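You operate a simulated robot arm through the tools that you are given. There is no shell and no other tool. Be economical: measure what you need, move in short steps, check, and stop when the job is done.

You are at the controls of a simulated two-armed robot. One attempt, no reset.

JOB
Put the can that says "lime" from the top of table marked fittings on the top of small steel table and the can that says "berry" on the shelf of tub marked soak. Open the drawer marked gauges, fetch the stack of small silver lids and set it in the inside of drawer marked gauges, then shut the gauges. Stack the can marked "plain" from the top of small steel table on top of the can that says "peach". Press the button marked ink three times. Lift the white tub lid open. Any order will do. Set down upright: can.

The check looks at the end state, three seconds after you hand in, the way a careful person would. Anything else that was tipped, shoved, dropped, spilled or broken makes it a failure. A push-on lid holds only when it is set on centred and level and pressed home; a screw cap is set on level and turned clockwise until tight.

ROBOT AND FRAMES
Two 7-joint arms with two-finger parallel grippers on one trunk, on a base that drives. Base frame: it is fixed to the floor where the robot stands at the start and does not move with it; the origin is under the middle of the robot, x ahead of it, y to its left, z up. Units: m, degrees, N and s.
The left shoulder is at the start at [0.064, 0.182, 1.137], the right one opposite. With the tool pointing down near the work surface each hand reaches from about 0.1 to 0.72 m from the robot's upright axis, wherever it stands, measured 20 degrees to its own side. Places, roughly: button marked ink [-1.4, -2, 0.8]; can marked lot dune, can marked lot seed, can mark [-1.25, 2, 0.75]; can marked lot husk, can marked stock with purple  [0.5, 0, 1]; drawer marked gauges [0.8, 2.6, 0.7]; inside of drawer marked gauges [0.8, 2.7, 0.6]; shelf of tub marked soak [-1, -3.1, 0.8]; stack of small silver lids (5x5x5 cm) [-1.3, 2, 0.7]; top of small steel table [-1.4, 2, 0.7]; white tub lid [-0.3, -2.9, 1]. Payload 3.91 kg a hand.
Tool frame (each hand has its own): the origin (TCP) lies between the finger pads and is the grasp point; the fingertips stand 0.03 m ahead of it; z points along the fingers, y is the line along which they close. The gripper opens to 0.11 m. The fingers are 0.02 m wide and 0.01 m thick; the gripper's body (0.048 by 0.112 m) begins 0.055 m behind the TCP.
Orientation is that of the tool frame in the base frame, as a unit quaternion [x, y, z, w]. With the fingers straight down and closing along the base's y, the tool's x points along the base's -x, its y along +y and its z along -z.

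CONTROLS
- The arms move only by the tool play_rows. It takes "left_moves", "right_moves" or both (then of equal length, played together; a hand with none holds still); each is a list of rows, each a list of 3 entries, a list of its own where there are three numbers: the shift along the tool's x, y, z in units of 25 mm (1.0 is 25 mm), then the turn, a rotation vector about the tool's x, y, z in units of 4 degrees (1.0 is 4 degrees), then the gripper command, from -1 (fully open) to 1 (shut), values between in proportion. In form: [[[x, y, z], [rx, ry, rz], jaw], ...]. A call has 1 to 20 rows; each row shifts and turns the commanded pose from where the row before left it, along the tool's axes as they then stand. A call with a number of a shift or a turn outside -1 to 1 is refused whole. Rows are played at 5 a second. More than 0.05 m and 8.6 degrees between two rows, or a gripper value outside its range, and nothing of the call is played. Where a pose cannot be reached the arm comes as near as it can. A force on the tool above 40 N (or 10 N above the force at the start of the call, whichever is more), or a blocked arm, ends the call early, and 0.2 s more pass. The fingers move at their own pace (about 0.072 m/s each) and stop on an object; they squeeze with about 33 N. The grip force told is the motor's: it shows also when the fingers shut on nothing. Time passes only in rows, and 0.2 s behind the last, so rows that do not move let the fingers close. It gives the time, the measured TCP pose, the force on the tool (base axes), the opening and the grip force at its end, in the units of the frame above (readings bear some noise), with the torque about the TCP (base axes, N m) and any sound that the robot's microphone picked up, and new pictures: "views" is both (left out), scene, wrist or none (wrist: the cameras of the hands that moved).
- Cameras (640 x 400 px; columns grow to the right, rows downward): "scene" is now at [0.1962, 0.0144, 1.3205]; the picture's right is [0.18, -0.98, 0.00], its down [-0.64, -0.11, -0.76] and it looks along [0.75, 0.13, -0.65] (base axes); focal length 214 px, centre (320, 200). "left" rides on the left gripper at [0.072, -0.017, -0.103] in its tool frame; the picture's right is [0.23, 0.97, 0.00], its down [-0.76, 0.18, -0.62] and it looks along [-0.61, 0.14, 0.78] (tool axes); focal length 222 px, centre (320, 200). "right" rides on the right gripper at [0.072, 0.017, -0.103] in its tool frame; the picture's right is [-0.23, 0.97, 0.00], its down [-0.76, -0.18, -0.62] and it looks along [-0.61, -0.14, 0.78] (tool axes); focal length 222 px, centre (320, 200).
- move_column(by): slides the trunk up (or, below 0, down) by that many m; the arms and the scene camera ride with it, the base frame stays. It gives what a move gives, with no picture.
- base_move(legs): drives the robot by 1 to 6 legs, each [ahead, left, turn to the left] in m, m and degrees, along the robot's own axes; the way and the turn of a leg run together, so that a leg with both is an arc; at most 1.5 m and 180 degrees a leg. The arms and the cameras ride along, it lands a little off, and it stops where it bumps. It gives what a move gives, and a new picture of the scene camera.
- pan_tilt(pan, tilt): turns the head with the scene camera to pan (to the left, within 80 degrees either way) and tilt (down, from -29 to 69), counted from straight ahead of the robot. It gives what a move gives, and a new picture of the scene camera.
- point_at(camera, pixels): for up to 12 pixels [column, row] of the newest picture of that camera ("zoom" is the newest enlarged one), the place [x, y, z] in the base frame of the surface seen there, good to about 0.002 m. No time passes.
- zoom(camera, box): a new picture of the part [left, top, right, bottom] of that camera's present view, enlarged. No time passes.
- job_done(): hands the job in; it is judged then, once.

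Go step by step. Measure first, check grasps and placings, and put right what went wrong. The budget is 124 turns and 260 pictures, counting those below and the enlarged ones. Unless the task says otherwise, let go and move clear before handing in.

The tools are called as name(argument=value, ...) on one line, values as JSON. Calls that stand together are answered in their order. play_rows: Moves the arms, as the interface text tells. Its arguments: {"type":"object","properties":{"left_moves":{"type":"array","items":{"type":"array"}},"right_moves":{"type":"array","items":{"type":"array"}},"views":{"type":"string","enum":["both","scene","wrist","none"]}},"required":[]} The other tools are called the same way: move_column (by) slides the trunk up or down; base_move (legs) drives the base; pan_tilt (pan, tilt) turns the head that bears the scene camera; point_at (camera, pixels) gives the place of the surface under pixels of a picture; zoom (camera, box) takes an enlarged picture of a part of a camera's view; job_done () hands the job in.

At the start:

```text
time_s: 0.0
left_eef_pos: [0.3257, 0.167, 1.1847]
left_tool_rot: [0.0, 1.0, 0.0, 0.0]
left_force: [0.2, 0.9, -0.6]
left_ft_torque: [-0.02, 0.02, 0.04]
left_width: 0.11
left_gripper_force: 0.1
right_eef_pos: [0.4228, -0.0866, 1.1278]
right_tool_rot: [0.001, 1.0, -0.001, 0.0]
right_force: [1.4, -0.7, -0.3]
right_ft_torque: [0.01, 0.01, 0.0]
right_width: 0.1099
right_gripper_force: 0.1
trunk travel left (down, up): [-0.4, 0.114]
robot x, y, heading: [0.0015, 0.0019, -0.1]
head pan, tilt: [10.1, 40.7]
```

scene: 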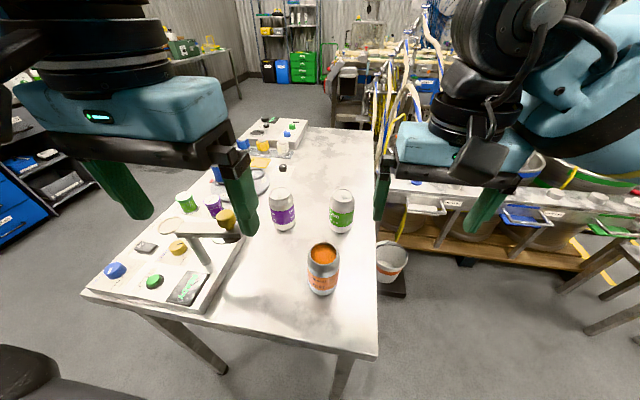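
right: 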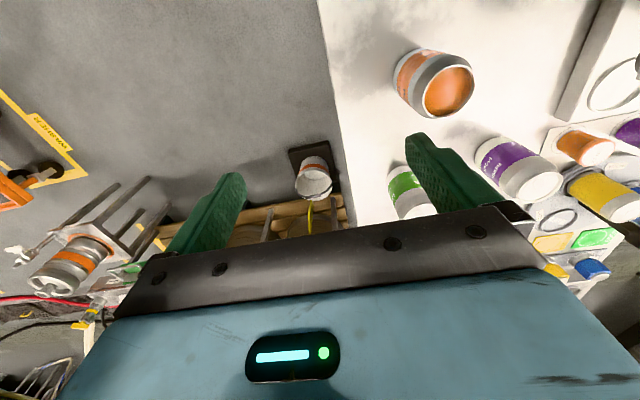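
left: 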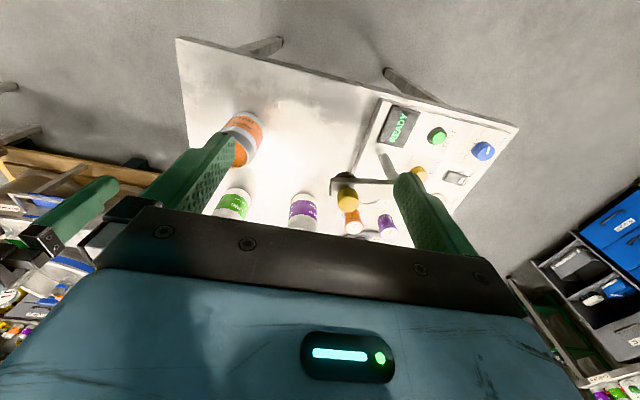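

The scene shows three cans on the table ahead: purple (283,208), green (342,210), orange (322,268). I'll zoom in to read their labels.

zoom(camera="scene", box=[240, 160, 400, 310])

zoom(camera="scene", box=[80, 100, 320, 310])

point_at(camera="scene", pixels=[[281, 193], [342, 194], [324, 252], [283, 230], [342, 232], [322, 292], [300, 300], [360, 150], [285, 130]])

```text
2.67 times, centred on (320, 235) of scene
```

zoom: 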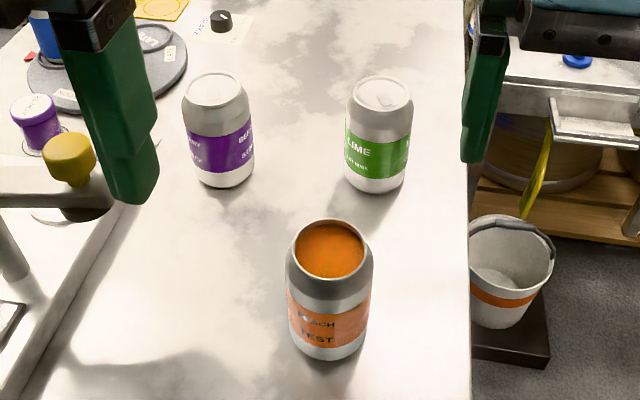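

```text
1.90 times, centred on (200, 205) of scene
```

zoom: 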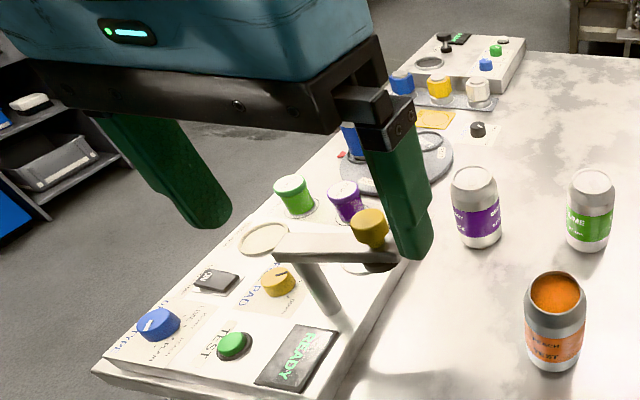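

```text
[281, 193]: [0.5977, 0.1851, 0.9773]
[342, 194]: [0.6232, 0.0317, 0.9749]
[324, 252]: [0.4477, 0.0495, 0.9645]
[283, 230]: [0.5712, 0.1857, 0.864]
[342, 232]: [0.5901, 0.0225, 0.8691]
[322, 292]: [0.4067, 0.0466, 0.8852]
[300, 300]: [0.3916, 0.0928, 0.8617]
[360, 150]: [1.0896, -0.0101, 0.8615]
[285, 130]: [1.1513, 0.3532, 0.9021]
```

The cans read roughly BERRY/…, LIME/… and PEACH/TEST. I'll zoom tighter to read the second lines.

zoom(camera="scene", box=[262, 180, 362, 242])

zoom(camera="scene", box=[290, 235, 360, 300])

zoom(camera="right", box=[370, 30, 640, 220])

```text
6.40 times, centred on (312, 211) of scene
```

zoom: 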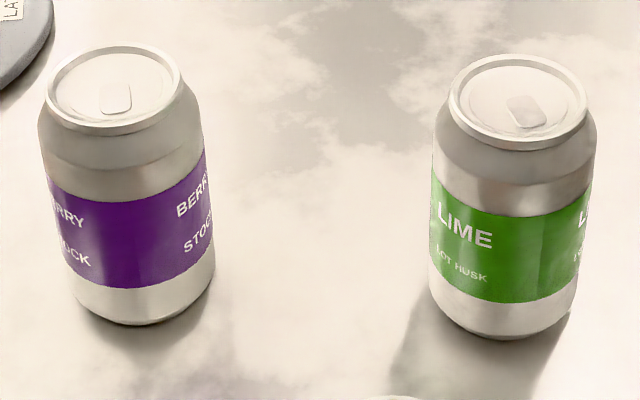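

```text
6.15 times, centred on (325, 268) of scene
```

zoom: 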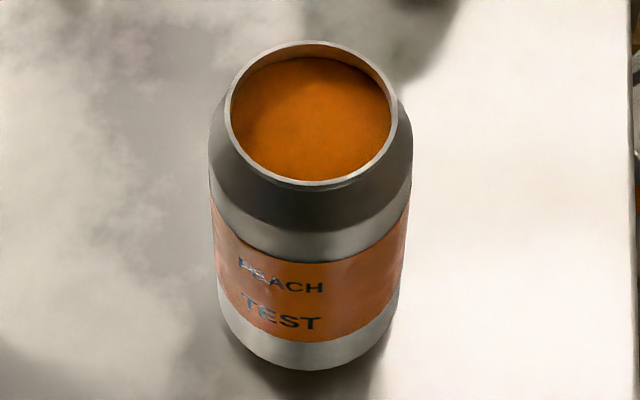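

```text
2.11 times, centred on (505, 125) of right
```

zoom: 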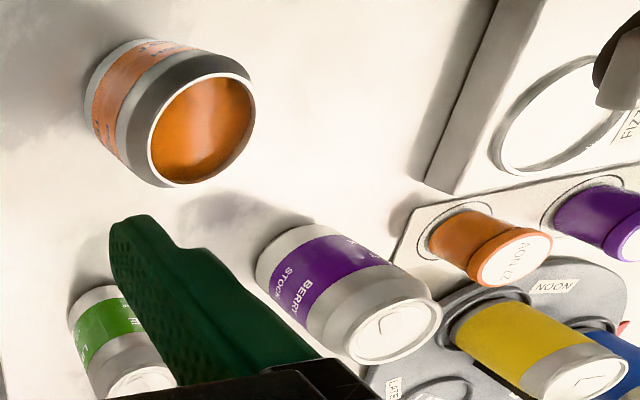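

BERRY STOCK sits at about (0.598, 0.185) and LIME LOT HUSK at about (0.622, 0.03), with the table at z 0.862. I'll bring the left hand above berry and the right hand above lime.

play_rows(left_moves=[[[-0.9, 0.06, 0], [0, 0, 0], -1], [[-0.9, 0.06, 0], [0, 0, 0], -1], [[-0.9, 0.06, 0], [0, 0, 0], -1], [[-0.9, 0.06, 0], [0, 0, 0], -1], [[-0.9, 0.06, 0], [0, 0, 0], -1], [[-0.9, 0.06, 0], [0, 0, 0], -1], [[-0.9, 0.06, 0], [0, 0, 0], -1], [[-0.9, 0.06, 0], [0, 0, 0], -1], [[-0.9, 0.06, 0], [0, 0, 0], -1], [[-0.9, 0.06, 0], [0, 0, 0], -1], [[-0.9, 0.06, 0.5], [0, 0, 0], -1], [[-0.98, 0.06, 0.9], [0, 0, 0], -1], [[0, 0, 1], [0, 0, 0], -1], [[0, 0, 1], [0, 0, 0], -1], [[0, 0, 1], [0, 0, 0], -1]], right_moves=[[[-0.66, 0.38, 0], [0, 0, 0], -1], [[-0.66, 0.38, 0], [0, 0, 0], -1], [[-0.66, 0.38, 0], [0, 0, 0], -1], [[-0.66, 0.38, 0], [0, 0, 0], -1], [[-0.66, 0.38, 0], [0, 0, 0], -1], [[-0.66, 0.38, 0], [0, 0, 0], -1], [[-0.66, 0.38, 0], [0, 0, 0], -1], [[-0.66, 0.38, 0], [0, 0, 0], -1], [[-0.66, 0.38, 0], [0, 0, 0], -1], [[-0.66, 0.38, 0], [0, 0, 0], -1], [[-0.66, 0.38, 0], [0, 0, 0], -1], [[-0.66, 0.38, 0], [0, 0, 0], -1], [[0, 0, 1], [0, 0, 0], -1], [[0, 0, 1], [0, 0, 0], -1], [[0, 0, 0], [0, 0, 0], -1]])

```text
time_s: 3.2
left_eef_pos: [0.5976, 0.1842, 1.0749]
left_tool_rot: [0.0, 1.0, 0.0, 0.0]
left_force: [0.6, -0.2, 0.3]
left_ft_torque: [-0.03, -0.03, 0.01]
left_width: 0.11
left_gripper_force: 0.1
right_eef_pos: [0.612, 0.0241, 1.0794]
right_tool_rot: [0.001, 1.0, 0.0, 0.0]
right_force: [-0.1, 0.3, 0.8]
right_ft_torque: [-0.03, 0.01, 0.03]
right_width: 0.1096
right_gripper_force: 0.0
right hand out of reach, approached as far as the arm can: row 12
trunk travel left (down, up): [-0.4, 0.114]
robot x, y, heading: [0.003, 0.0024, 0.1]
head pan, tilt: [10.1, 40.7]
```

scene: 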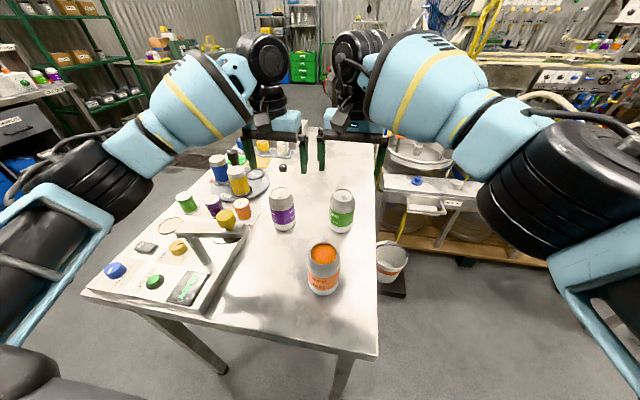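
right: 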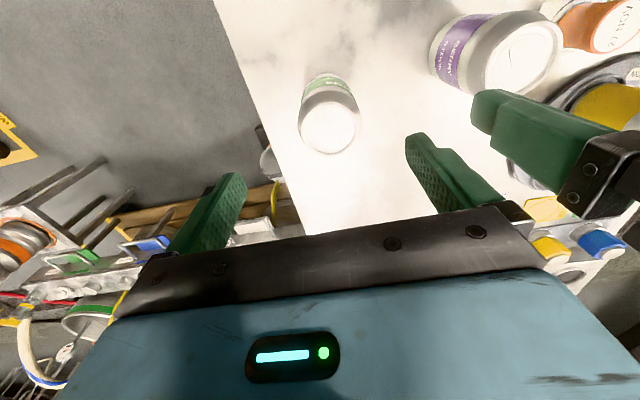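
left: 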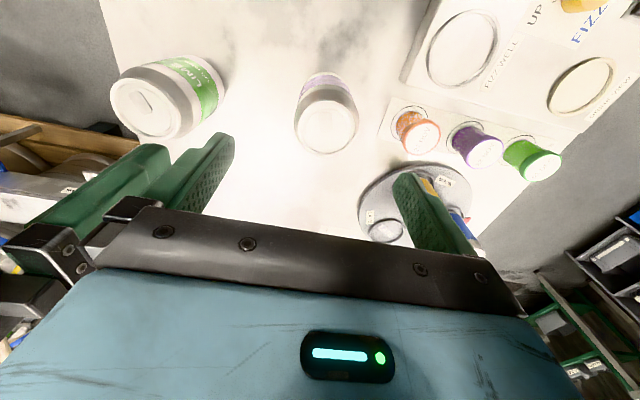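

The right hand hit its reach limit at row 12. I'll measure the can tops from the wrist views: berry lid about (326,132) in left, lime lid about (328,133) in right.

point_at(camera="left", pixels=[[326, 132], [300, 130], [353, 130], [325, 108], [327, 150]])

point_at(camera="right", pixels=[[328, 133], [303, 128], [355, 128], [328, 108], [328, 150]])

point_at(camera="scene", pixels=[[281, 193], [342, 194], [378, 352], [380, 135], [90, 290], [375, 280]])

```text
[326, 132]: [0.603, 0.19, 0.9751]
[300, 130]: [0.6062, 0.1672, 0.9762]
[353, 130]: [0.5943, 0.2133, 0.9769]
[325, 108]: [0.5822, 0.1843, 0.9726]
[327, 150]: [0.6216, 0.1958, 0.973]
```

```text
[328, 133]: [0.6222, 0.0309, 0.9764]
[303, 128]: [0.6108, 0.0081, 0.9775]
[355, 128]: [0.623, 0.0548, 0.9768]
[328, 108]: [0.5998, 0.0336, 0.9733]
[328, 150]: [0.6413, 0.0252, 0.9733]
```

```text
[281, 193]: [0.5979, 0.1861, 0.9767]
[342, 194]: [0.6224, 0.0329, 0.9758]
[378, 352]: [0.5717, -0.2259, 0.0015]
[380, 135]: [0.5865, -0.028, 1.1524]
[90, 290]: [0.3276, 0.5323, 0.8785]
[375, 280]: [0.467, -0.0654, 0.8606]
```

Berry's centre is (0.600, 0.190) and lime's is (0.620, 0.030). Both hands are high enough to ride along, so I'll drive 4 cm ahead to gain reach.

base_move(legs=[[0.04, 0, 0]])

```text
time_s: 4.1
left_eef_pos: [0.6375, 0.1827, 1.0738]
left_tool_rot: [0.001, 1.0, 0.0, -0.001]
left_force: [-0.4, -0.2, -1.0]
left_ft_torque: [-0.04, 0.04, -0.02]
left_width: 0.1099
left_gripper_force: 0.2
right_eef_pos: [0.6517, 0.0227, 1.0788]
right_tool_rot: [0.0, 1.0, 0.001, 0.0]
right_force: [0.6, -0.7, -0.3]
right_ft_torque: [0.02, 0.01, -0.02]
right_width: 0.1099
right_gripper_force: 0.1
trunk travel left (down, up): [-0.4, 0.114]
robot x, y, heading: [0.0416, -0.0003, 0.1]
head pan, tilt: [10.1, 40.7]
```

scene: 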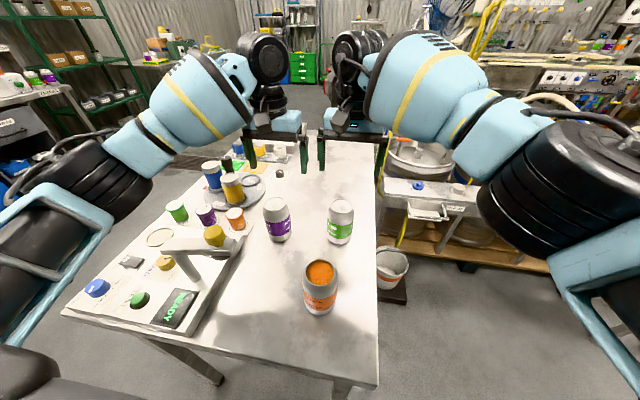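

Both hands moved 4 cm with the base. Now I'll align over the cans and descend to z 0.93.

play_rows(left_moves=[[[0.75, 0.15, 0], [0, 0, 0], -1], [[0.75, 0.14, 0], [0, 0, 0], -1], [[0, 0, 0.95], [0, 0, 0], -1], [[0, 0, 0.95], [0, 0, 0], -1], [[0, 0, 0.95], [0, 0, 0], -1], [[0, 0, 0.95], [0, 0, 0], -1], [[0, 0, 0.95], [0, 0, 0], -1], [[0, 0, 0.95], [0, 0, 0], -1], [[0, 0, 0], [0, 0, 0], -1]], right_moves=[[[0.63, 0.15, 0], [0, 0, 0], -1], [[0.63, 0.14, 0], [0, 0, 0], -1], [[0, 0, 0.99], [0, 0, 0], -1], [[0, 0, 0.99], [0, 0, 0], -1], [[0, 0, 0.99], [0, 0, 0], -1], [[0, 0, 0.99], [0, 0, 0], -1], [[0, 0, 0.99], [0, 0, 0], -1], [[0, 0, 0.99], [0, 0, 0], -1], [[0, 0, 0], [0, 0, 0], -1]], views="scene")

```text
time_s: 6.1
left_eef_pos: [0.6015, 0.1898, 0.9355]
left_tool_rot: [-0.002, 1.0, -0.001, 0.005]
left_force: [-0.3, -0.4, -0.7]
left_ft_torque: [-0.01, 0.01, 0.0]
left_width: 0.1101
left_gripper_force: 0.1
right_eef_pos: [0.6176, 0.0296, 0.9304]
right_tool_rot: [0.001, 1.0, 0.001, 0.001]
right_force: [0.5, -0.7, -0.2]
right_ft_torque: [0.02, 0.0, 0.01]
right_width: 0.11
right_gripper_force: 0.0
trunk travel left (down, up): [-0.4, 0.114]
robot x, y, heading: [0.0392, -0.0035, -0.3]
head pan, tilt: [10.1, 40.7]
```

scene: 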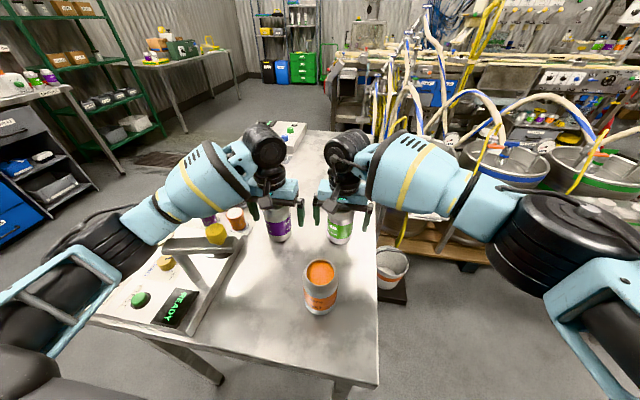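

Both hands are centred on the cans at z about 0.93. I'll close, then lift.

play_rows(left_moves=[[[0, 0, 0], [0, 0, 0], 1], [[0, 0, 0], [0, 0, 0], 1], [[0, 0, 0], [0, 0, 0], 1], [[0, 0, 0], [0, 0, 0], 1], [[0, 0, -0.5], [0, 0, 0], 1], [[0, 0, -1], [0, 0, 0], 1], [[0, 0, -1], [0, 0, 0], 1], [[0, 0, -1], [0, 0, 0], 1], [[0, 0, -1], [0, 0, 0], 1], [[0, 0, -1], [0, 0, 0], 1]], right_moves=[[[0, 0, 0], [0, 0, 0], 1], [[0, 0, 0], [0, 0, 0], 1], [[0, 0, 0], [0, 0, 0], 1], [[0, 0, 0], [0, 0, 0], 1], [[0, 0, -0.5], [0, 0, 0], 1], [[0, 0, -1], [0, 0, 0], 1], [[0, 0, -1], [0, 0, 0], 1], [[0, 0, -1], [0, 0, 0], 1], [[0, 0, -1], [0, 0, 0], 1], [[0, 0, -1], [0, 0, 0], 1]])

```text
time_s: 8.3
left_eef_pos: [0.5979, 0.1912, 1.0678]
left_tool_rot: [-0.001, 1.0, 0.0, 0.0]
left_force: [-1.2, -0.5, -0.2]
left_ft_torque: [-0.03, 0.0, 0.03]
left_width: 0.0
left_gripper_force: 32.8
right_eef_pos: [0.6201, 0.0308, 1.0657]
right_tool_rot: [0.0, 1.0, 0.0, 0.0]
right_force: [0.3, -0.3, -2.8]
right_ft_torque: [0.0, -0.03, 0.0]
right_width: 0.0645
right_gripper_force: 32.8
trunk travel left (down, up): [-0.4, 0.114]
robot x, y, heading: [0.0402, 0.0027, 0.2]
head pan, tilt: [10.1, 40.7]
```

scene: 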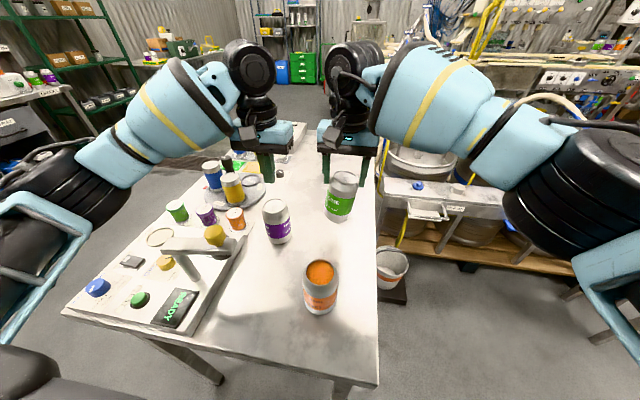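
right: 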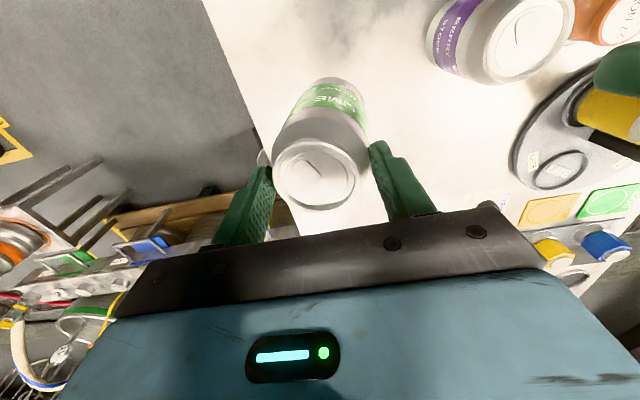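
left: 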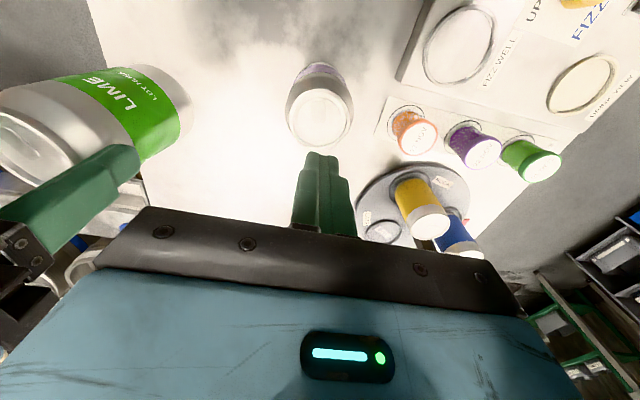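

Lime is held (width 0.0645), but the left hand shut on nothing and berry stayed on the table. I'll re-measure berry.

point_at(camera="left", pixels=[[319, 118], [293, 113], [345, 113], [319, 95], [320, 138]])

point_at(camera="scene", pixels=[[275, 206], [265, 206], [287, 206], [278, 240], [277, 200], [274, 213]])

zoom(camera="scene", box=[240, 170, 380, 260])

zoom(camera="left", box=[240, 40, 400, 160])

```text
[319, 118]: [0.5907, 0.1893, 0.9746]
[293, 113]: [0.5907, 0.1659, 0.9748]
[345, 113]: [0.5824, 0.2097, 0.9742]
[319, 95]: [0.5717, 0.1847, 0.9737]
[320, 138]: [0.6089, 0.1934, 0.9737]
```

```text
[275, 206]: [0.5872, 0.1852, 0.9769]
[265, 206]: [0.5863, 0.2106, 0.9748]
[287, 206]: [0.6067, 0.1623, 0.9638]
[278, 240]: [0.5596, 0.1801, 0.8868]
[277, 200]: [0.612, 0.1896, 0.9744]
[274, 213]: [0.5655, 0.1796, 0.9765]
```

```text
4.44 times, centred on (310, 215) of scene
```

zoom: 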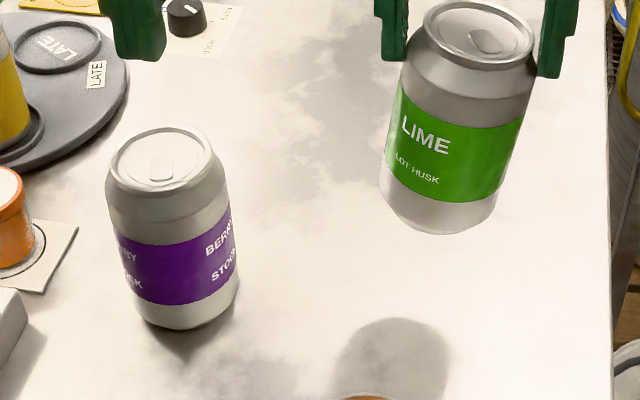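

```text
3.33 times, centred on (320, 100) of left
```

zoom: 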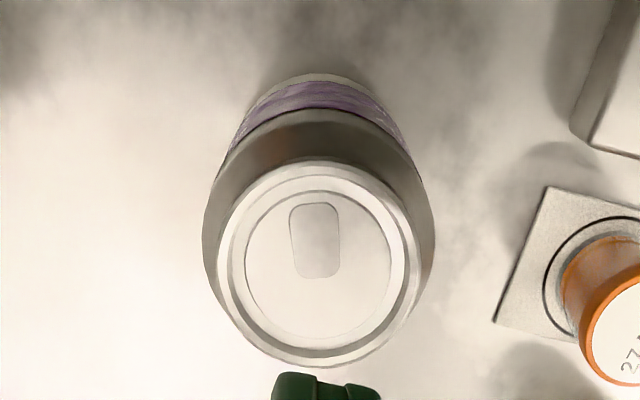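

Berry got squeezed about 1 cm nearer but stands upright, centre (0.590, 0.188). I'll retry slightly lower and close in stages, then read the width before lifting.

play_rows(left_moves=[[[0.16, -0.06, 0], [0, 0, 0], -1], [[0.16, -0.07, 0], [0, 0, 0], -1], [[0, 0, 0], [0, 0, 0], -1], [[0, 0, 0], [0, 0, 0], -1], [[0, 0, 0.95], [0, 0, 0], -1], [[0, 0, 0.95], [0, 0, 0], -1], [[0, 0, 0.95], [0, 0, 0], -1], [[0, 0, 0.95], [0, 0, 0], -1], [[0, 0, 0.95], [0, 0, 0], -1], [[0, 0, 0.9], [0, 0, 0], -1], [[0, 0, 0], [0, 0, 0], -1]], views="wrist")

```text
time_s: 10.7
left_eef_pos: [0.5944, 0.189, 0.9363]
left_tool_rot: [-0.001, 1.0, -0.001, 0.007]
left_force: [-0.5, 1.2, 0.5]
left_ft_torque: [0.01, 0.01, 0.02]
left_width: 0.1101
left_gripper_force: 0.1
right_eef_pos: [0.6208, 0.0296, 1.0685]
right_tool_rot: [0.0, 1.0, 0.0, 0.001]
right_force: [0.5, 0.5, -4.0]
right_ft_torque: [-0.02, 0.0, -0.01]
right_width: 0.0646
right_gripper_force: 33.1
trunk travel left (down, up): [-0.4, 0.114]
robot x, y, heading: [0.0364, -0.0, -0.2]
head pan, tilt: [10.1, 40.7]
```

left: 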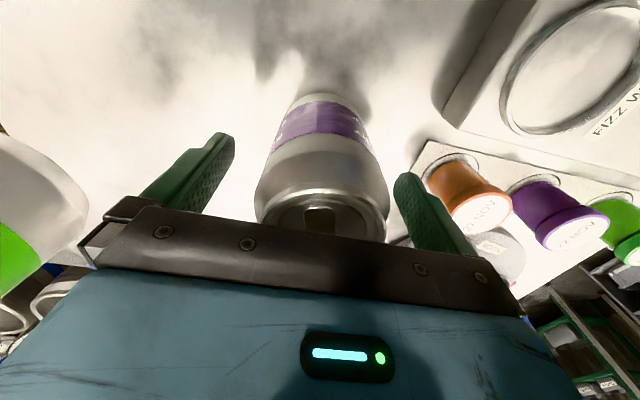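

The left hand stopped at z 0.936, short of the 0.926 I commanded, so something limits it. I'll look at the scene for contact of the left forearm.

zoom(camera="scene", box=[0, 100, 400, 350])

zoom(camera="scene", box=[180, 120, 340, 250])

```text
1.60 times, centred on (200, 225) of scene
```

zoom: 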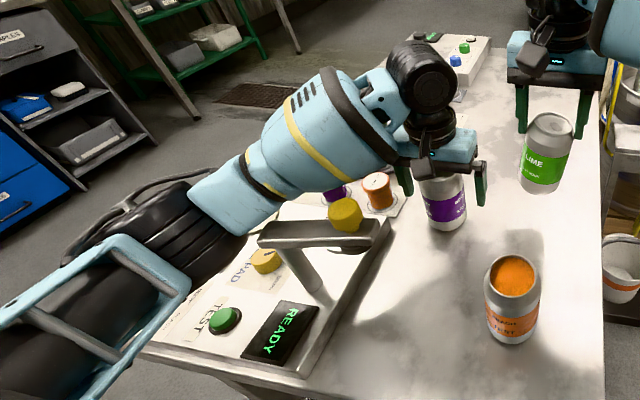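

```text
3.08 times, centred on (260, 185) of scene
```

zoom: 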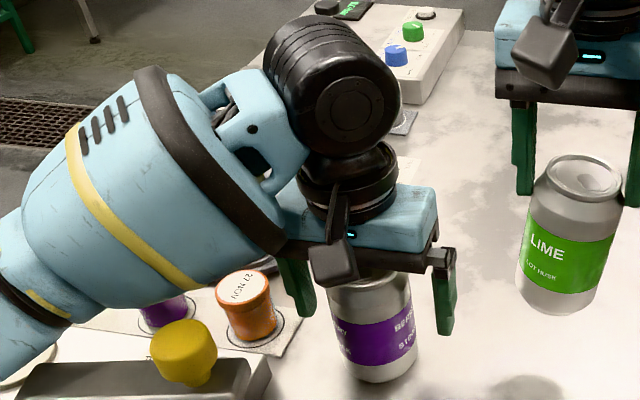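

The left forearm comes down close over the panel's post and pots, so it's probably touching or nearly so. I'll lift the hand, then raise the trunk so the forearm comes in steeper.

play_rows(left_moves=[[[0, 0, -0.95], [0, 0, 0], -1], [[0, 0, -0.95], [0, 0, 0], -1], [[0, 0, -0.95], [0, 0, 0], -1], [[0, 0, -0.95], [0, 0, 0], -1], [[0, 0, -0.95], [0, 0, 0], -1], [[0, 0, -0.95], [0, 0, 0], -1]], views="none")

move_column(by=0.11)

pan_tilt(pan=25, tilt=45)

```text
time_s: 12.1
left_eef_pos: [0.593, 0.1869, 1.0697]
left_tool_rot: [0.0, 1.0, 0.0, 0.0]
left_force: [1.0, 0.8, 0.3]
left_ft_torque: [0.0, -0.01, 0.03]
left_width: 0.1101
left_gripper_force: 0.1
right_eef_pos: [0.6215, 0.0296, 1.0677]
right_tool_rot: [0.0, 1.0, 0.0, 0.0]
right_force: [-0.4, -0.3, -3.9]
right_ft_torque: [-0.01, -0.01, -0.02]
right_width: 0.0645
right_gripper_force: 33.3
trunk travel left (down, up): [-0.4, 0.114]
robot x, y, heading: [0.04, -0.0039, 0.3]
head pan, tilt: [10.1, 40.7]
```

```text
time_s: 13.5
left_eef_pos: [0.5919, 0.1873, 1.1796]
left_tool_rot: [0.0, 1.0, 0.0, -0.001]
left_force: [0.1, -1.1, 0.3]
left_ft_torque: [-0.01, 0.02, 0.01]
left_width: 0.1098
left_gripper_force: 0.1
right_eef_pos: [0.616, 0.0291, 1.1907]
right_tool_rot: [0.0, 1.0, 0.0, 0.014]
right_force: [0.8, -0.3, -3.9]
right_ft_torque: [0.03, 0.0, 0.0]
right_width: 0.0647
right_gripper_force: 33.4
trunk travel left (down, up): [-0.51, 0.004]
robot x, y, heading: [0.0409, -0.0004, 0.1]
head pan, tilt: [10.1, 40.7]
```

```text
time_s: 14.3
left_eef_pos: [0.5908, 0.1877, 1.1814]
left_tool_rot: [0.0, 1.0, 0.0, 0.0]
left_force: [-0.2, -0.9, 0.4]
left_ft_torque: [-0.03, 0.0, -0.02]
left_width: 0.1101
left_gripper_force: 0.0
right_eef_pos: [0.6154, 0.0306, 1.1921]
right_tool_rot: [0.0, 1.0, 0.0, 0.014]
right_force: [0.1, 0.6, -3.2]
right_ft_torque: [-0.01, 0.02, -0.02]
right_width: 0.0644
right_gripper_force: 33.0
trunk travel left (down, up): [-0.51, 0.004]
robot x, y, heading: [0.0398, -0.0011, -0.3]
head pan, tilt: [25.0, 45.0]
```

scene: 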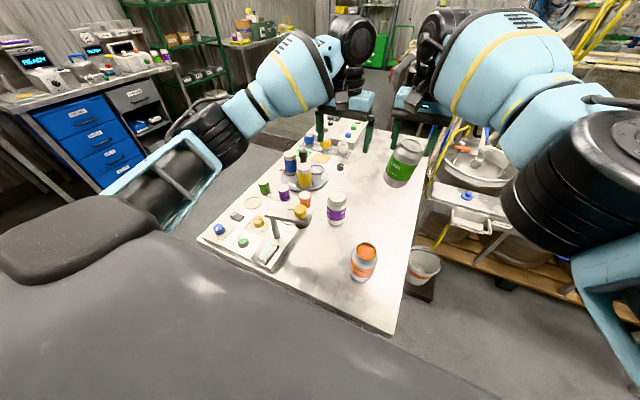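

All the pots and panel items still stand as before. With the trunk up, I'll descend over berry again (1.181 to 0.928).

play_rows(left_moves=[[[0, 0, 0.92], [0, 0, 0], -1], [[0, 0, 0.92], [0, 0, 0], -1], [[0, 0, 0.92], [0, 0, 0], -1], [[0, 0, 0.92], [0, 0, 0], -1], [[0, 0, 0.92], [0, 0, 0], -1], [[0, 0, 0.92], [0, 0, 0], -1], [[0, 0, 0.92], [0, 0, 0], -1], [[0, 0, 0.92], [0, 0, 0], -1], [[0, 0, 0.92], [0, 0, 0], -1], [[0, 0, 0.92], [0, 0, 0], -1], [[0, 0, 0.92], [0, 0, 0], -1], [[0, 0, 0], [0, 0, 0], -1]], views="both")

```text
time_s: 16.9
left_eef_pos: [0.5923, 0.1884, 0.9273]
left_tool_rot: [0.0, 1.0, 0.0, 0.0]
left_force: [0.3, 0.0, -0.8]
left_ft_torque: [0.01, 0.0, 0.02]
left_width: 0.1099
left_gripper_force: 0.0
right_eef_pos: [0.6152, 0.0299, 1.1932]
right_tool_rot: [0.0, 1.0, 0.0, 0.014]
right_force: [0.1, 0.0, -3.6]
right_ft_torque: [-0.01, 0.01, -0.01]
right_width: 0.0646
right_gripper_force: 33.1
trunk travel left (down, up): [-0.51, 0.004]
robot x, y, heading: [0.0416, -0.0018, -0.1]
head pan, tilt: [25.0, 45.0]
```

scene: 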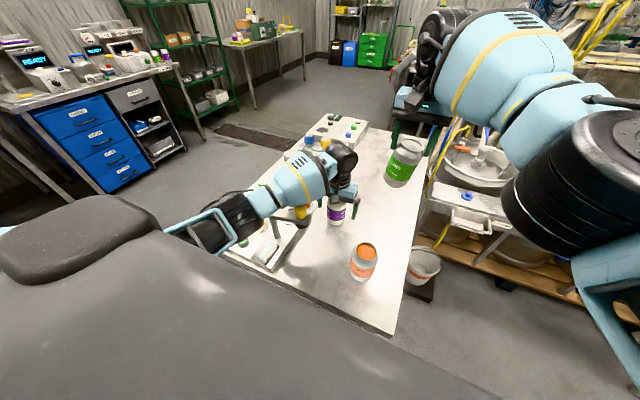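
left: 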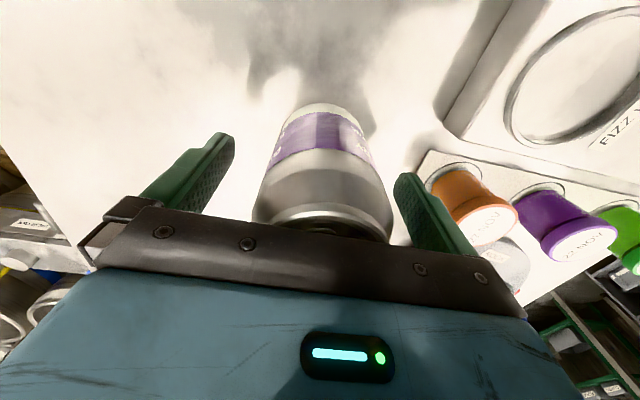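

The left hand reached z 0.927, level and clear of the pots. I'll close and check the width.

play_rows(left_moves=[[[0, 0, 0], [0, 0, 0], 0.2], [[0, 0, 0], [0, 0, 0], 0.3], [[0, 0, 0], [0, 0, 0], 0.4], [[0, 0, 0], [0, 0, 0], 0.6], [[0, 0, 0], [0, 0, 0], 1], [[0, 0, 0], [0, 0, 0], 1]], views="none")

```text
time_s: 18.3
left_eef_pos: [0.5906, 0.1889, 0.9279]
left_tool_rot: [0.0, 1.0, 0.0, 0.001]
left_force: [-0.3, 0.3, 0.5]
left_ft_torque: [0.06, -0.01, 0.01]
left_width: 0.0654
left_gripper_force: 33.3
right_eef_pos: [0.6151, 0.0305, 1.1928]
right_tool_rot: [0.0, 1.0, 0.0, 0.014]
right_force: [-0.3, 0.1, -3.1]
right_ft_torque: [-0.05, -0.04, -0.03]
right_width: 0.0646
right_gripper_force: 33.0
trunk travel left (down, up): [-0.51, 0.004]
robot x, y, heading: [0.0413, -0.0007, -0.1]
head pan, tilt: [25.0, 45.0]
```

Berry is gripped at 0.0654. I'll lift it and draw both hands toward the body for driving.

play_rows(left_moves=[[[0, 0, -0.6], [0, 0, 0], 1], [[0, 0, -0.95], [0, 0, 0], 1], [[0, 0, -0.95], [0, 0, 0], 1], [[0, 0, -0.95], [0, 0, 0], 1], [[0, 0, -0.95], [0, 0, 0], 1], [[0, 0, -0.95], [0, 0, 0], 1], [[0, 0, -0.95], [0, 0, 0], 1], [[0, 0, -0.95], [0, 0, 0], 1], [[0, 0, -0.95], [0, 0, 0], 1], [[0.3, 0.3, -0.95], [0, 0, 0], 1], [[0.9, 0.3, 0], [0, 0, 0], 1], [[0.9, 0.3, 0], [0, 0, 0], 1], [[0.9, 0.3, 0], [0, 0, 0], 1], [[0.9, 0.3, 0], [0, 0, 0], 1], [[0.9, 0.3, 0], [0, 0, 0], 1], [[0.9, 0.3, 0], [0, 0, 0], 1], [[0.9, 0.3, 0], [0, 0, 0], 1]], right_moves=[[[0, 0, 0], [0, 0, 0], 1], [[0, 0, 0], [0, 0, 0], 1], [[0, 0, 0], [0, 0, 0], 1], [[0, 0, 0], [0, 0, 0], 1], [[0, 0, 0], [0, 0, 0], 1], [[0, 0, 0], [0, 0, 0], 1], [[0, 0, 0], [0, 0, 0], 1], [[0, 0, 0], [0, 0, 0], 1], [[0.8, -0.8, 0], [0, 0, 0], 1], [[0.8, -0.8, 0], [0, 0, 0], 1], [[0.9, -0.8, 0], [0, 0, 0], 1], [[0.9, -0.8, 0], [0, 0, 0], 1], [[0.9, -0.8, 0], [0, 0, 0], 1], [[0.9, -0.8, 0], [0, 0, 0], 1], [[0.9, -0.8, 0], [0, 0, 0], 1], [[0.9, -0.8, 0], [0, 0, 0], 1], [[0.9, 0, 0], [0, 0, 0], 1]], views="scene")

pan_tilt(pan=80, tilt=15)

pan_tilt(pan=-80, tilt=15)

```text
time_s: 21.9
left_eef_pos: [0.4257, 0.2502, 1.1581]
left_tool_rot: [0.0, 1.0, 0.0, 0.0]
left_force: [0.5, -0.2, -2.6]
left_ft_torque: [0.0, 0.03, -0.01]
left_width: 0.0654
left_gripper_force: 33.3
right_eef_pos: [0.4162, -0.1266, 1.1876]
right_tool_rot: [0.0, 1.0, 0.0, 0.015]
right_force: [-0.6, 0.0, -3.1]
right_ft_torque: [-0.02, 0.01, 0.0]
right_width: 0.0644
right_gripper_force: 33.3
trunk travel left (down, up): [-0.51, 0.004]
robot x, y, heading: [0.0362, 0.0011, 0.1]
head pan, tilt: [25.0, 45.0]
```

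scene: 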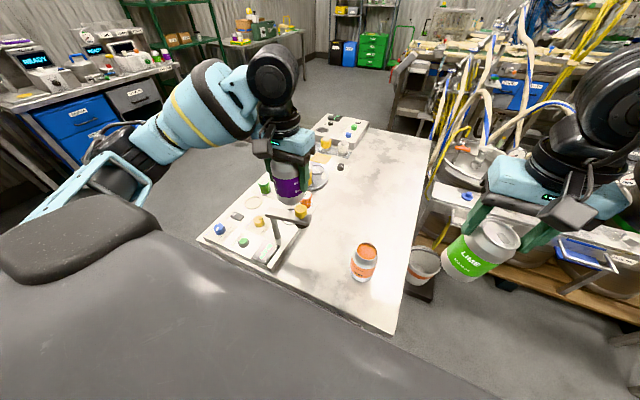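

```text
time_s: 23.1
left_eef_pos: [0.4268, 0.2486, 1.1568]
left_tool_rot: [0.0, 1.0, 0.0, 0.0]
left_force: [0.3, 0.2, -2.9]
left_ft_torque: [0.01, -0.01, 0.0]
left_width: 0.0653
left_gripper_force: 32.7
right_eef_pos: [0.4187, -0.1273, 1.188]
right_tool_rot: [0.001, 1.0, 0.0, 0.015]
right_force: [0.0, 0.7, -3.6]
right_ft_torque: [0.0, 0.0, 0.02]
right_width: 0.0643
right_gripper_force: 32.8
trunk travel left (down, up): [-0.51, 0.004]
robot x, y, heading: [0.0382, -0.0033, -0.1]
head pan, tilt: [80.0, 15.0]
```

scene: 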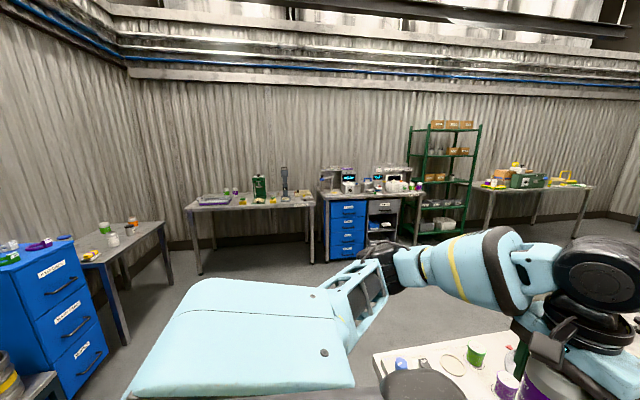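

```text
time_s: 25.6
left_eef_pos: [0.4261, 0.2484, 1.157]
left_tool_rot: [0.0, 1.0, 0.0, -0.001]
left_force: [-0.9, -0.3, -3.3]
left_ft_torque: [0.0, 0.01, 0.03]
left_width: 0.0653
left_gripper_force: 32.9
right_eef_pos: [0.4173, -0.1272, 1.1877]
right_tool_rot: [0.001, 1.0, 0.0, 0.015]
right_force: [-0.6, 0.2, -3.8]
right_ft_torque: [0.0, 0.0, -0.01]
right_width: 0.0644
right_gripper_force: 33.1
trunk travel left (down, up): [-0.51, 0.004]
robot x, y, heading: [0.0428, 0.0006, 0.3]
head pan, tilt: [-80.0, 15.0]
```

scene: 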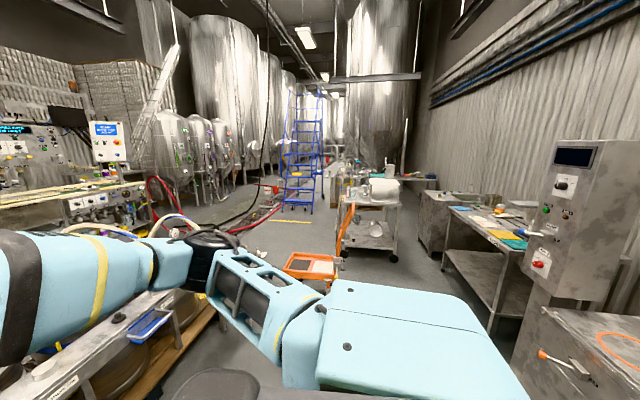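

Both cans are held. I'll measure the items on the right side: cart (370,190), sink unit (450,200), bench (500,230), button pillar (540,265).

point_at(camera="scene", pixels=[[384, 188], [369, 228], [445, 200], [500, 230], [540, 264], [564, 183], [310, 265], [520, 330], [430, 250], [545, 210], [250, 222]])

zoom(camera="scene", box=[320, 140, 640, 340])

pan_tilt(pan=80, tilt=20)

```text
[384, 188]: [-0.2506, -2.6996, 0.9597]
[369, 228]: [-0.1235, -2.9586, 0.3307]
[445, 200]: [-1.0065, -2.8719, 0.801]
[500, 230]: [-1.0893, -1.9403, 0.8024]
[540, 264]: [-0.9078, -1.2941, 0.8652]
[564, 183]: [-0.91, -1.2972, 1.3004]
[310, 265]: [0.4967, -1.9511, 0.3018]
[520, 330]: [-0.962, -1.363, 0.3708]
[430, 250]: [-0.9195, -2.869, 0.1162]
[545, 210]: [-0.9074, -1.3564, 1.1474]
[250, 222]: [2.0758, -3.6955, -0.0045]
```

```text
2.00 times, centred on (480, 240) of scene
```

zoom: 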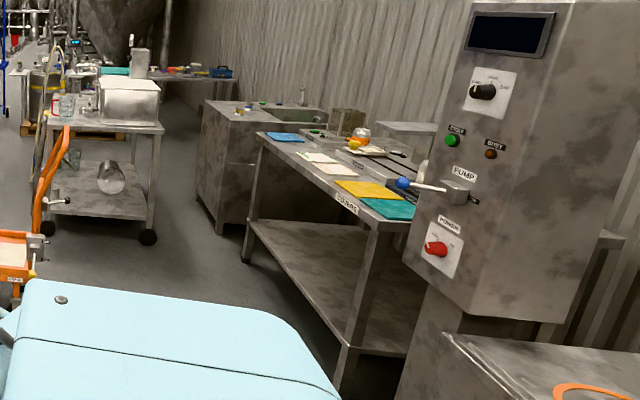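

```text
time_s: 28.0
left_eef_pos: [0.4263, 0.2475, 1.1579]
left_tool_rot: [0.0, 1.0, 0.0, 0.0]
left_force: [0.0, -0.3, -3.3]
left_ft_torque: [-0.03, 0.01, -0.01]
left_width: 0.0654
left_gripper_force: 32.6
right_eef_pos: [0.4181, -0.1265, 1.1876]
right_tool_rot: [0.0, 1.0, -0.001, 0.014]
right_force: [-0.5, 0.2, -2.9]
right_ft_torque: [-0.01, -0.03, -0.01]
right_width: 0.0642
right_gripper_force: 33.0
trunk travel left (down, up): [-0.51, 0.004]
robot x, y, heading: [0.041, -0.002, -0.1]
head pan, tilt: [80.0, 20.0]
```

scene: 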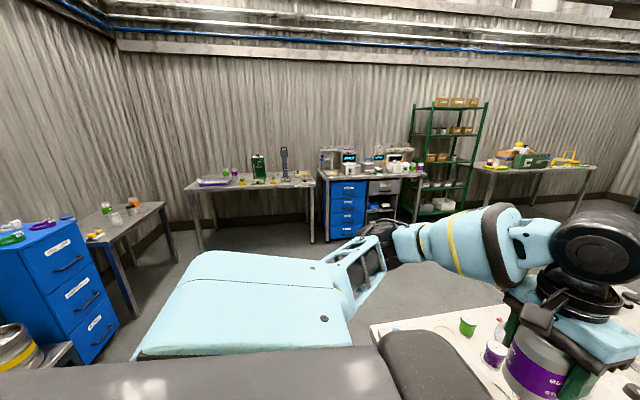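

To the left I see the blue cabinet (50,290), the small table with cans (130,210), and the bench with blue drawers (345,205). I'll measure their places.

point_at(camera="scene", pixels=[[70, 228], [45, 232], [75, 290], [120, 335], [165, 203], [130, 222], [140, 315], [347, 189], [383, 186], [326, 240], [205, 245], [130, 208]])

zoom(camera="scene", box=[310, 140, 430, 250])

zoom(camera="scene", box=[0, 190, 180, 310])

```text
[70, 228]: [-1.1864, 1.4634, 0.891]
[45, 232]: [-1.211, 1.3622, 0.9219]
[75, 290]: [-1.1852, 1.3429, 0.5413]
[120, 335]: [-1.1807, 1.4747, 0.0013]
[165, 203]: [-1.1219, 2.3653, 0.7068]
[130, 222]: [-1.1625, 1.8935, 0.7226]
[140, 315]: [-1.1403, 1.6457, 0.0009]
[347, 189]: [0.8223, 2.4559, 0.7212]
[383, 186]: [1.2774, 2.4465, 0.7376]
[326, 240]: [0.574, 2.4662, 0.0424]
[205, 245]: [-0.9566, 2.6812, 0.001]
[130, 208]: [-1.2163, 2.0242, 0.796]
```

```text
3.64 times, centred on (370, 195) of scene
```

zoom: 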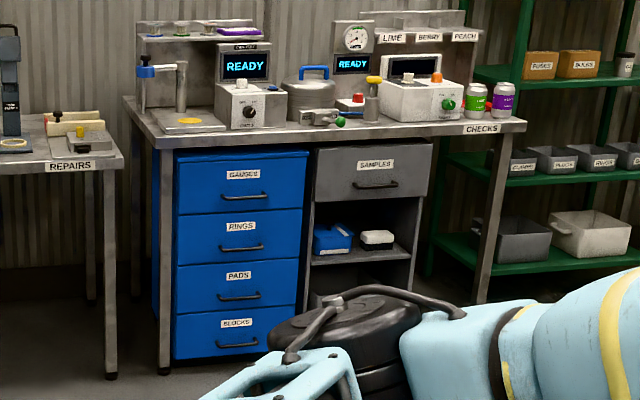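

```text
3.33 times, centred on (90, 250) of scene
```

zoom: 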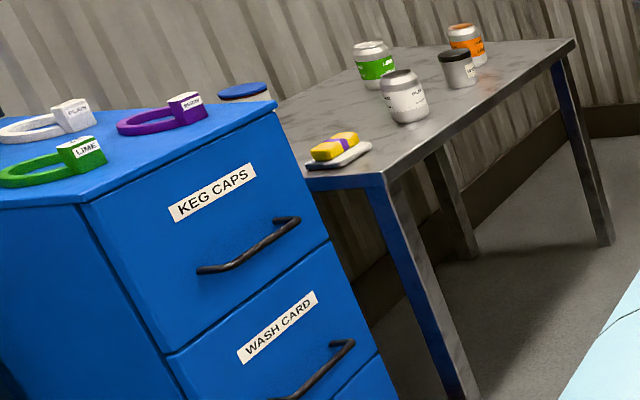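

The steel table spans x<-1.12, y about 1.62–2.4, z about 0.70, with its PLAIN, LIME, PEACH and other cans; the GAUGES drawer is at (0.82, 2.456, 0.72). I'll drive back, turn left, go to y about 1.5 and look.

pan_tilt(pan=0, tilt=35)

base_move(legs=[[-0.42, 0, 0], [0, 0, 90], [1.1, 0, 0]])

```text
time_s: 29.6
left_eef_pos: [0.4276, 0.2481, 1.1575]
left_tool_rot: [0.0, 1.0, 0.0, 0.0]
left_force: [0.5, -0.5, -4.2]
left_ft_torque: [0.02, -0.04, -0.04]
left_width: 0.065
left_gripper_force: 32.6
right_eef_pos: [0.4187, -0.1271, 1.1875]
right_tool_rot: [0.001, 1.0, 0.0, 0.013]
right_force: [0.0, 0.3, -3.3]
right_ft_torque: [-0.02, 0.01, 0.02]
right_width: 0.064
right_gripper_force: 33.2
trunk travel left (down, up): [-0.51, 0.004]
robot x, y, heading: [0.0401, -0.0015, 0.1]
head pan, tilt: [0.0, 35.0]
```

scene: 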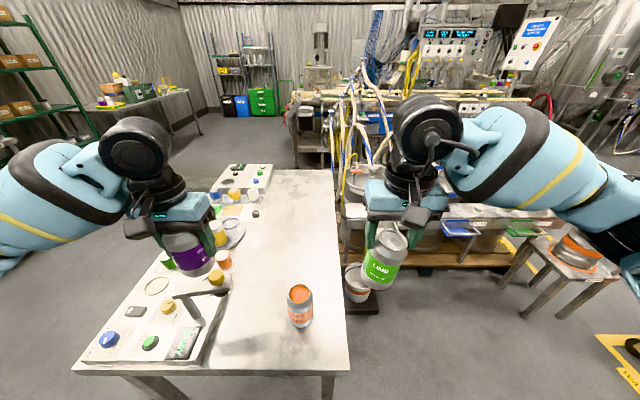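

```text
time_s: 41.3
left_eef_pos: [-0.6984, 1.4707, 1.1574]
left_tool_rot: [0.728, -0.686, 0.0, 0.0]
left_force: [-0.3, -0.1, -3.7]
left_ft_torque: [0.0, 0.04, 0.02]
left_width: 0.0652
left_gripper_force: 33.5
right_eef_pos: [-0.323, 1.4841, 1.1874]
right_tool_rot: [0.727, -0.686, -0.011, -0.01]
right_force: [0.2, -0.1, -3.6]
right_ft_torque: [-0.02, -0.02, 0.0]
right_width: 0.0643
right_gripper_force: 32.7
trunk travel left (down, up): [-0.51, 0.004]
robot x, y, heading: [-0.426, 1.098, 93.7]
head pan, tilt: [0.0, 35.0]
```

scene: 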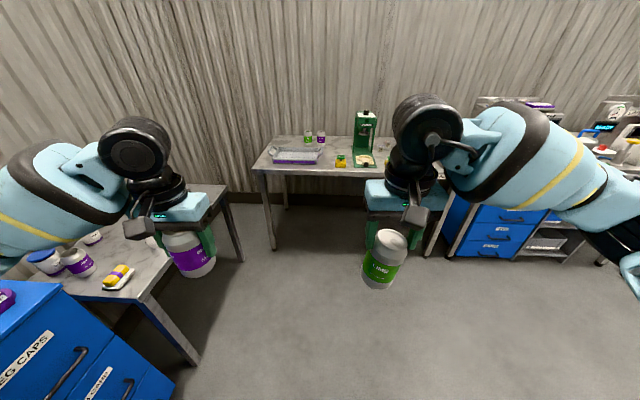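

Clear so far: heading 93.7° at (-0.426, 1.098). I'll go 0.85 m ahead and turn to face the steel table.

base_move(legs=[[0.85, 0, 0], [0, 0, 86.3]])

pan_tilt(pan=0, tilt=42)

```text
time_s: 49.5
left_eef_pos: [-0.8624, 1.6938, 1.1567]
left_tool_rot: [1.0, 0.015, 0.001, 0.0]
left_force: [-0.1, -0.3, -3.1]
left_ft_torque: [-0.01, -0.01, 0.0]
left_width: 0.0653
left_gripper_force: 32.6
right_eef_pos: [-0.8651, 2.0695, 1.1867]
right_tool_rot: [1.0, 0.015, -0.014, 0.0]
right_force: [0.4, 0.5, -3.5]
right_ft_torque: [0.06, 0.02, -0.01]
right_width: 0.0636
right_gripper_force: 33.4
trunk travel left (down, up): [-0.51, 0.004]
robot x, y, heading: [-0.484, 1.9533, -178.1]
head pan, tilt: [0.0, 35.0]
```

scene: 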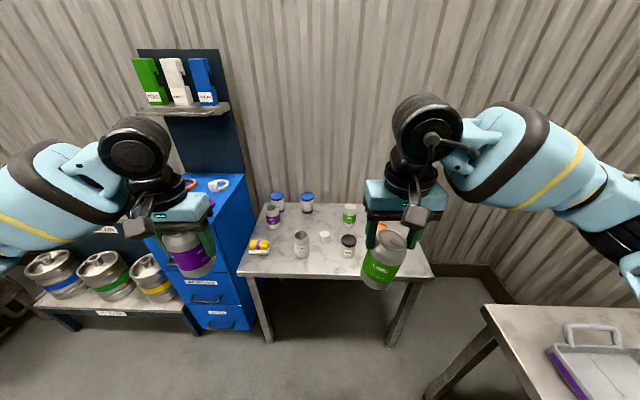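

```text
time_s: 50.2
left_eef_pos: [-0.8616, 1.6935, 1.156]
left_tool_rot: [1.0, 0.015, 0.0, 0.0]
left_force: [-0.1, -0.4, -4.2]
left_ft_torque: [-0.01, -0.01, -0.02]
left_width: 0.0654
left_gripper_force: 33.4
right_eef_pos: [-0.8656, 2.069, 1.1868]
right_tool_rot: [1.0, 0.016, -0.015, 0.0]
right_force: [-0.6, -1.1, -3.6]
right_ft_torque: [0.04, -0.05, 0.03]
right_width: 0.0636
right_gripper_force: 32.7
trunk travel left (down, up): [-0.51, 0.004]
robot x, y, heading: [-0.4819, 1.9519, -178.5]
head pan, tilt: [0.0, 42.0]
```

scene: 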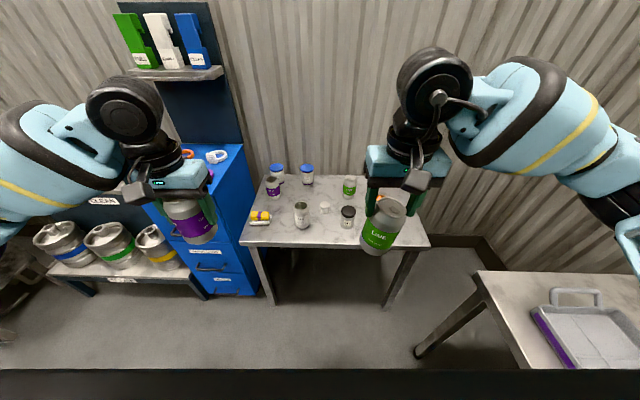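

I'm facing the steel table. I'll zoom in to identify the objects.

zoom(camera="scene", box=[230, 150, 410, 260])

point_at(camera="scene", pixels=[[301, 206], [324, 206], [348, 212], [349, 180], [273, 180], [308, 167], [240, 243], [427, 247], [378, 228], [260, 215], [387, 180], [267, 186]])

```text
3.56 times, centred on (320, 205) of scene
```

zoom: 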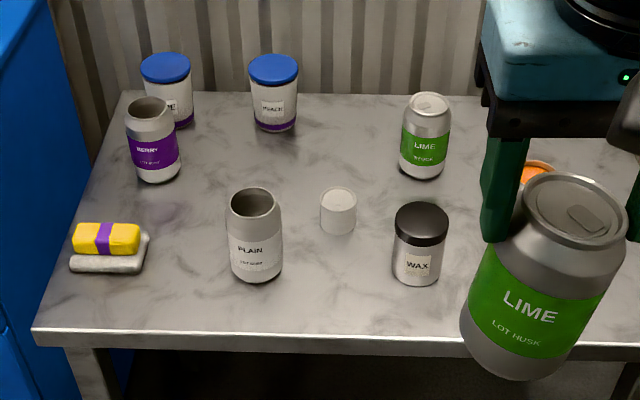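

```text
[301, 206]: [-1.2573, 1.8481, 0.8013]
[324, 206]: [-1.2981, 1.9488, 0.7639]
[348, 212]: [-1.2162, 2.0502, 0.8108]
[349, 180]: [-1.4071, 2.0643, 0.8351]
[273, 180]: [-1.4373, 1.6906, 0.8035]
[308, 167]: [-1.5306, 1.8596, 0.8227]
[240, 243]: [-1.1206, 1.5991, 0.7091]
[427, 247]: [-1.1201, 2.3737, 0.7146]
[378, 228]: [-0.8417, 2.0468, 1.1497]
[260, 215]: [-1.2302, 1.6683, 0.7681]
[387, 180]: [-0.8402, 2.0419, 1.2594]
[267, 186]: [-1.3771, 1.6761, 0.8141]
```

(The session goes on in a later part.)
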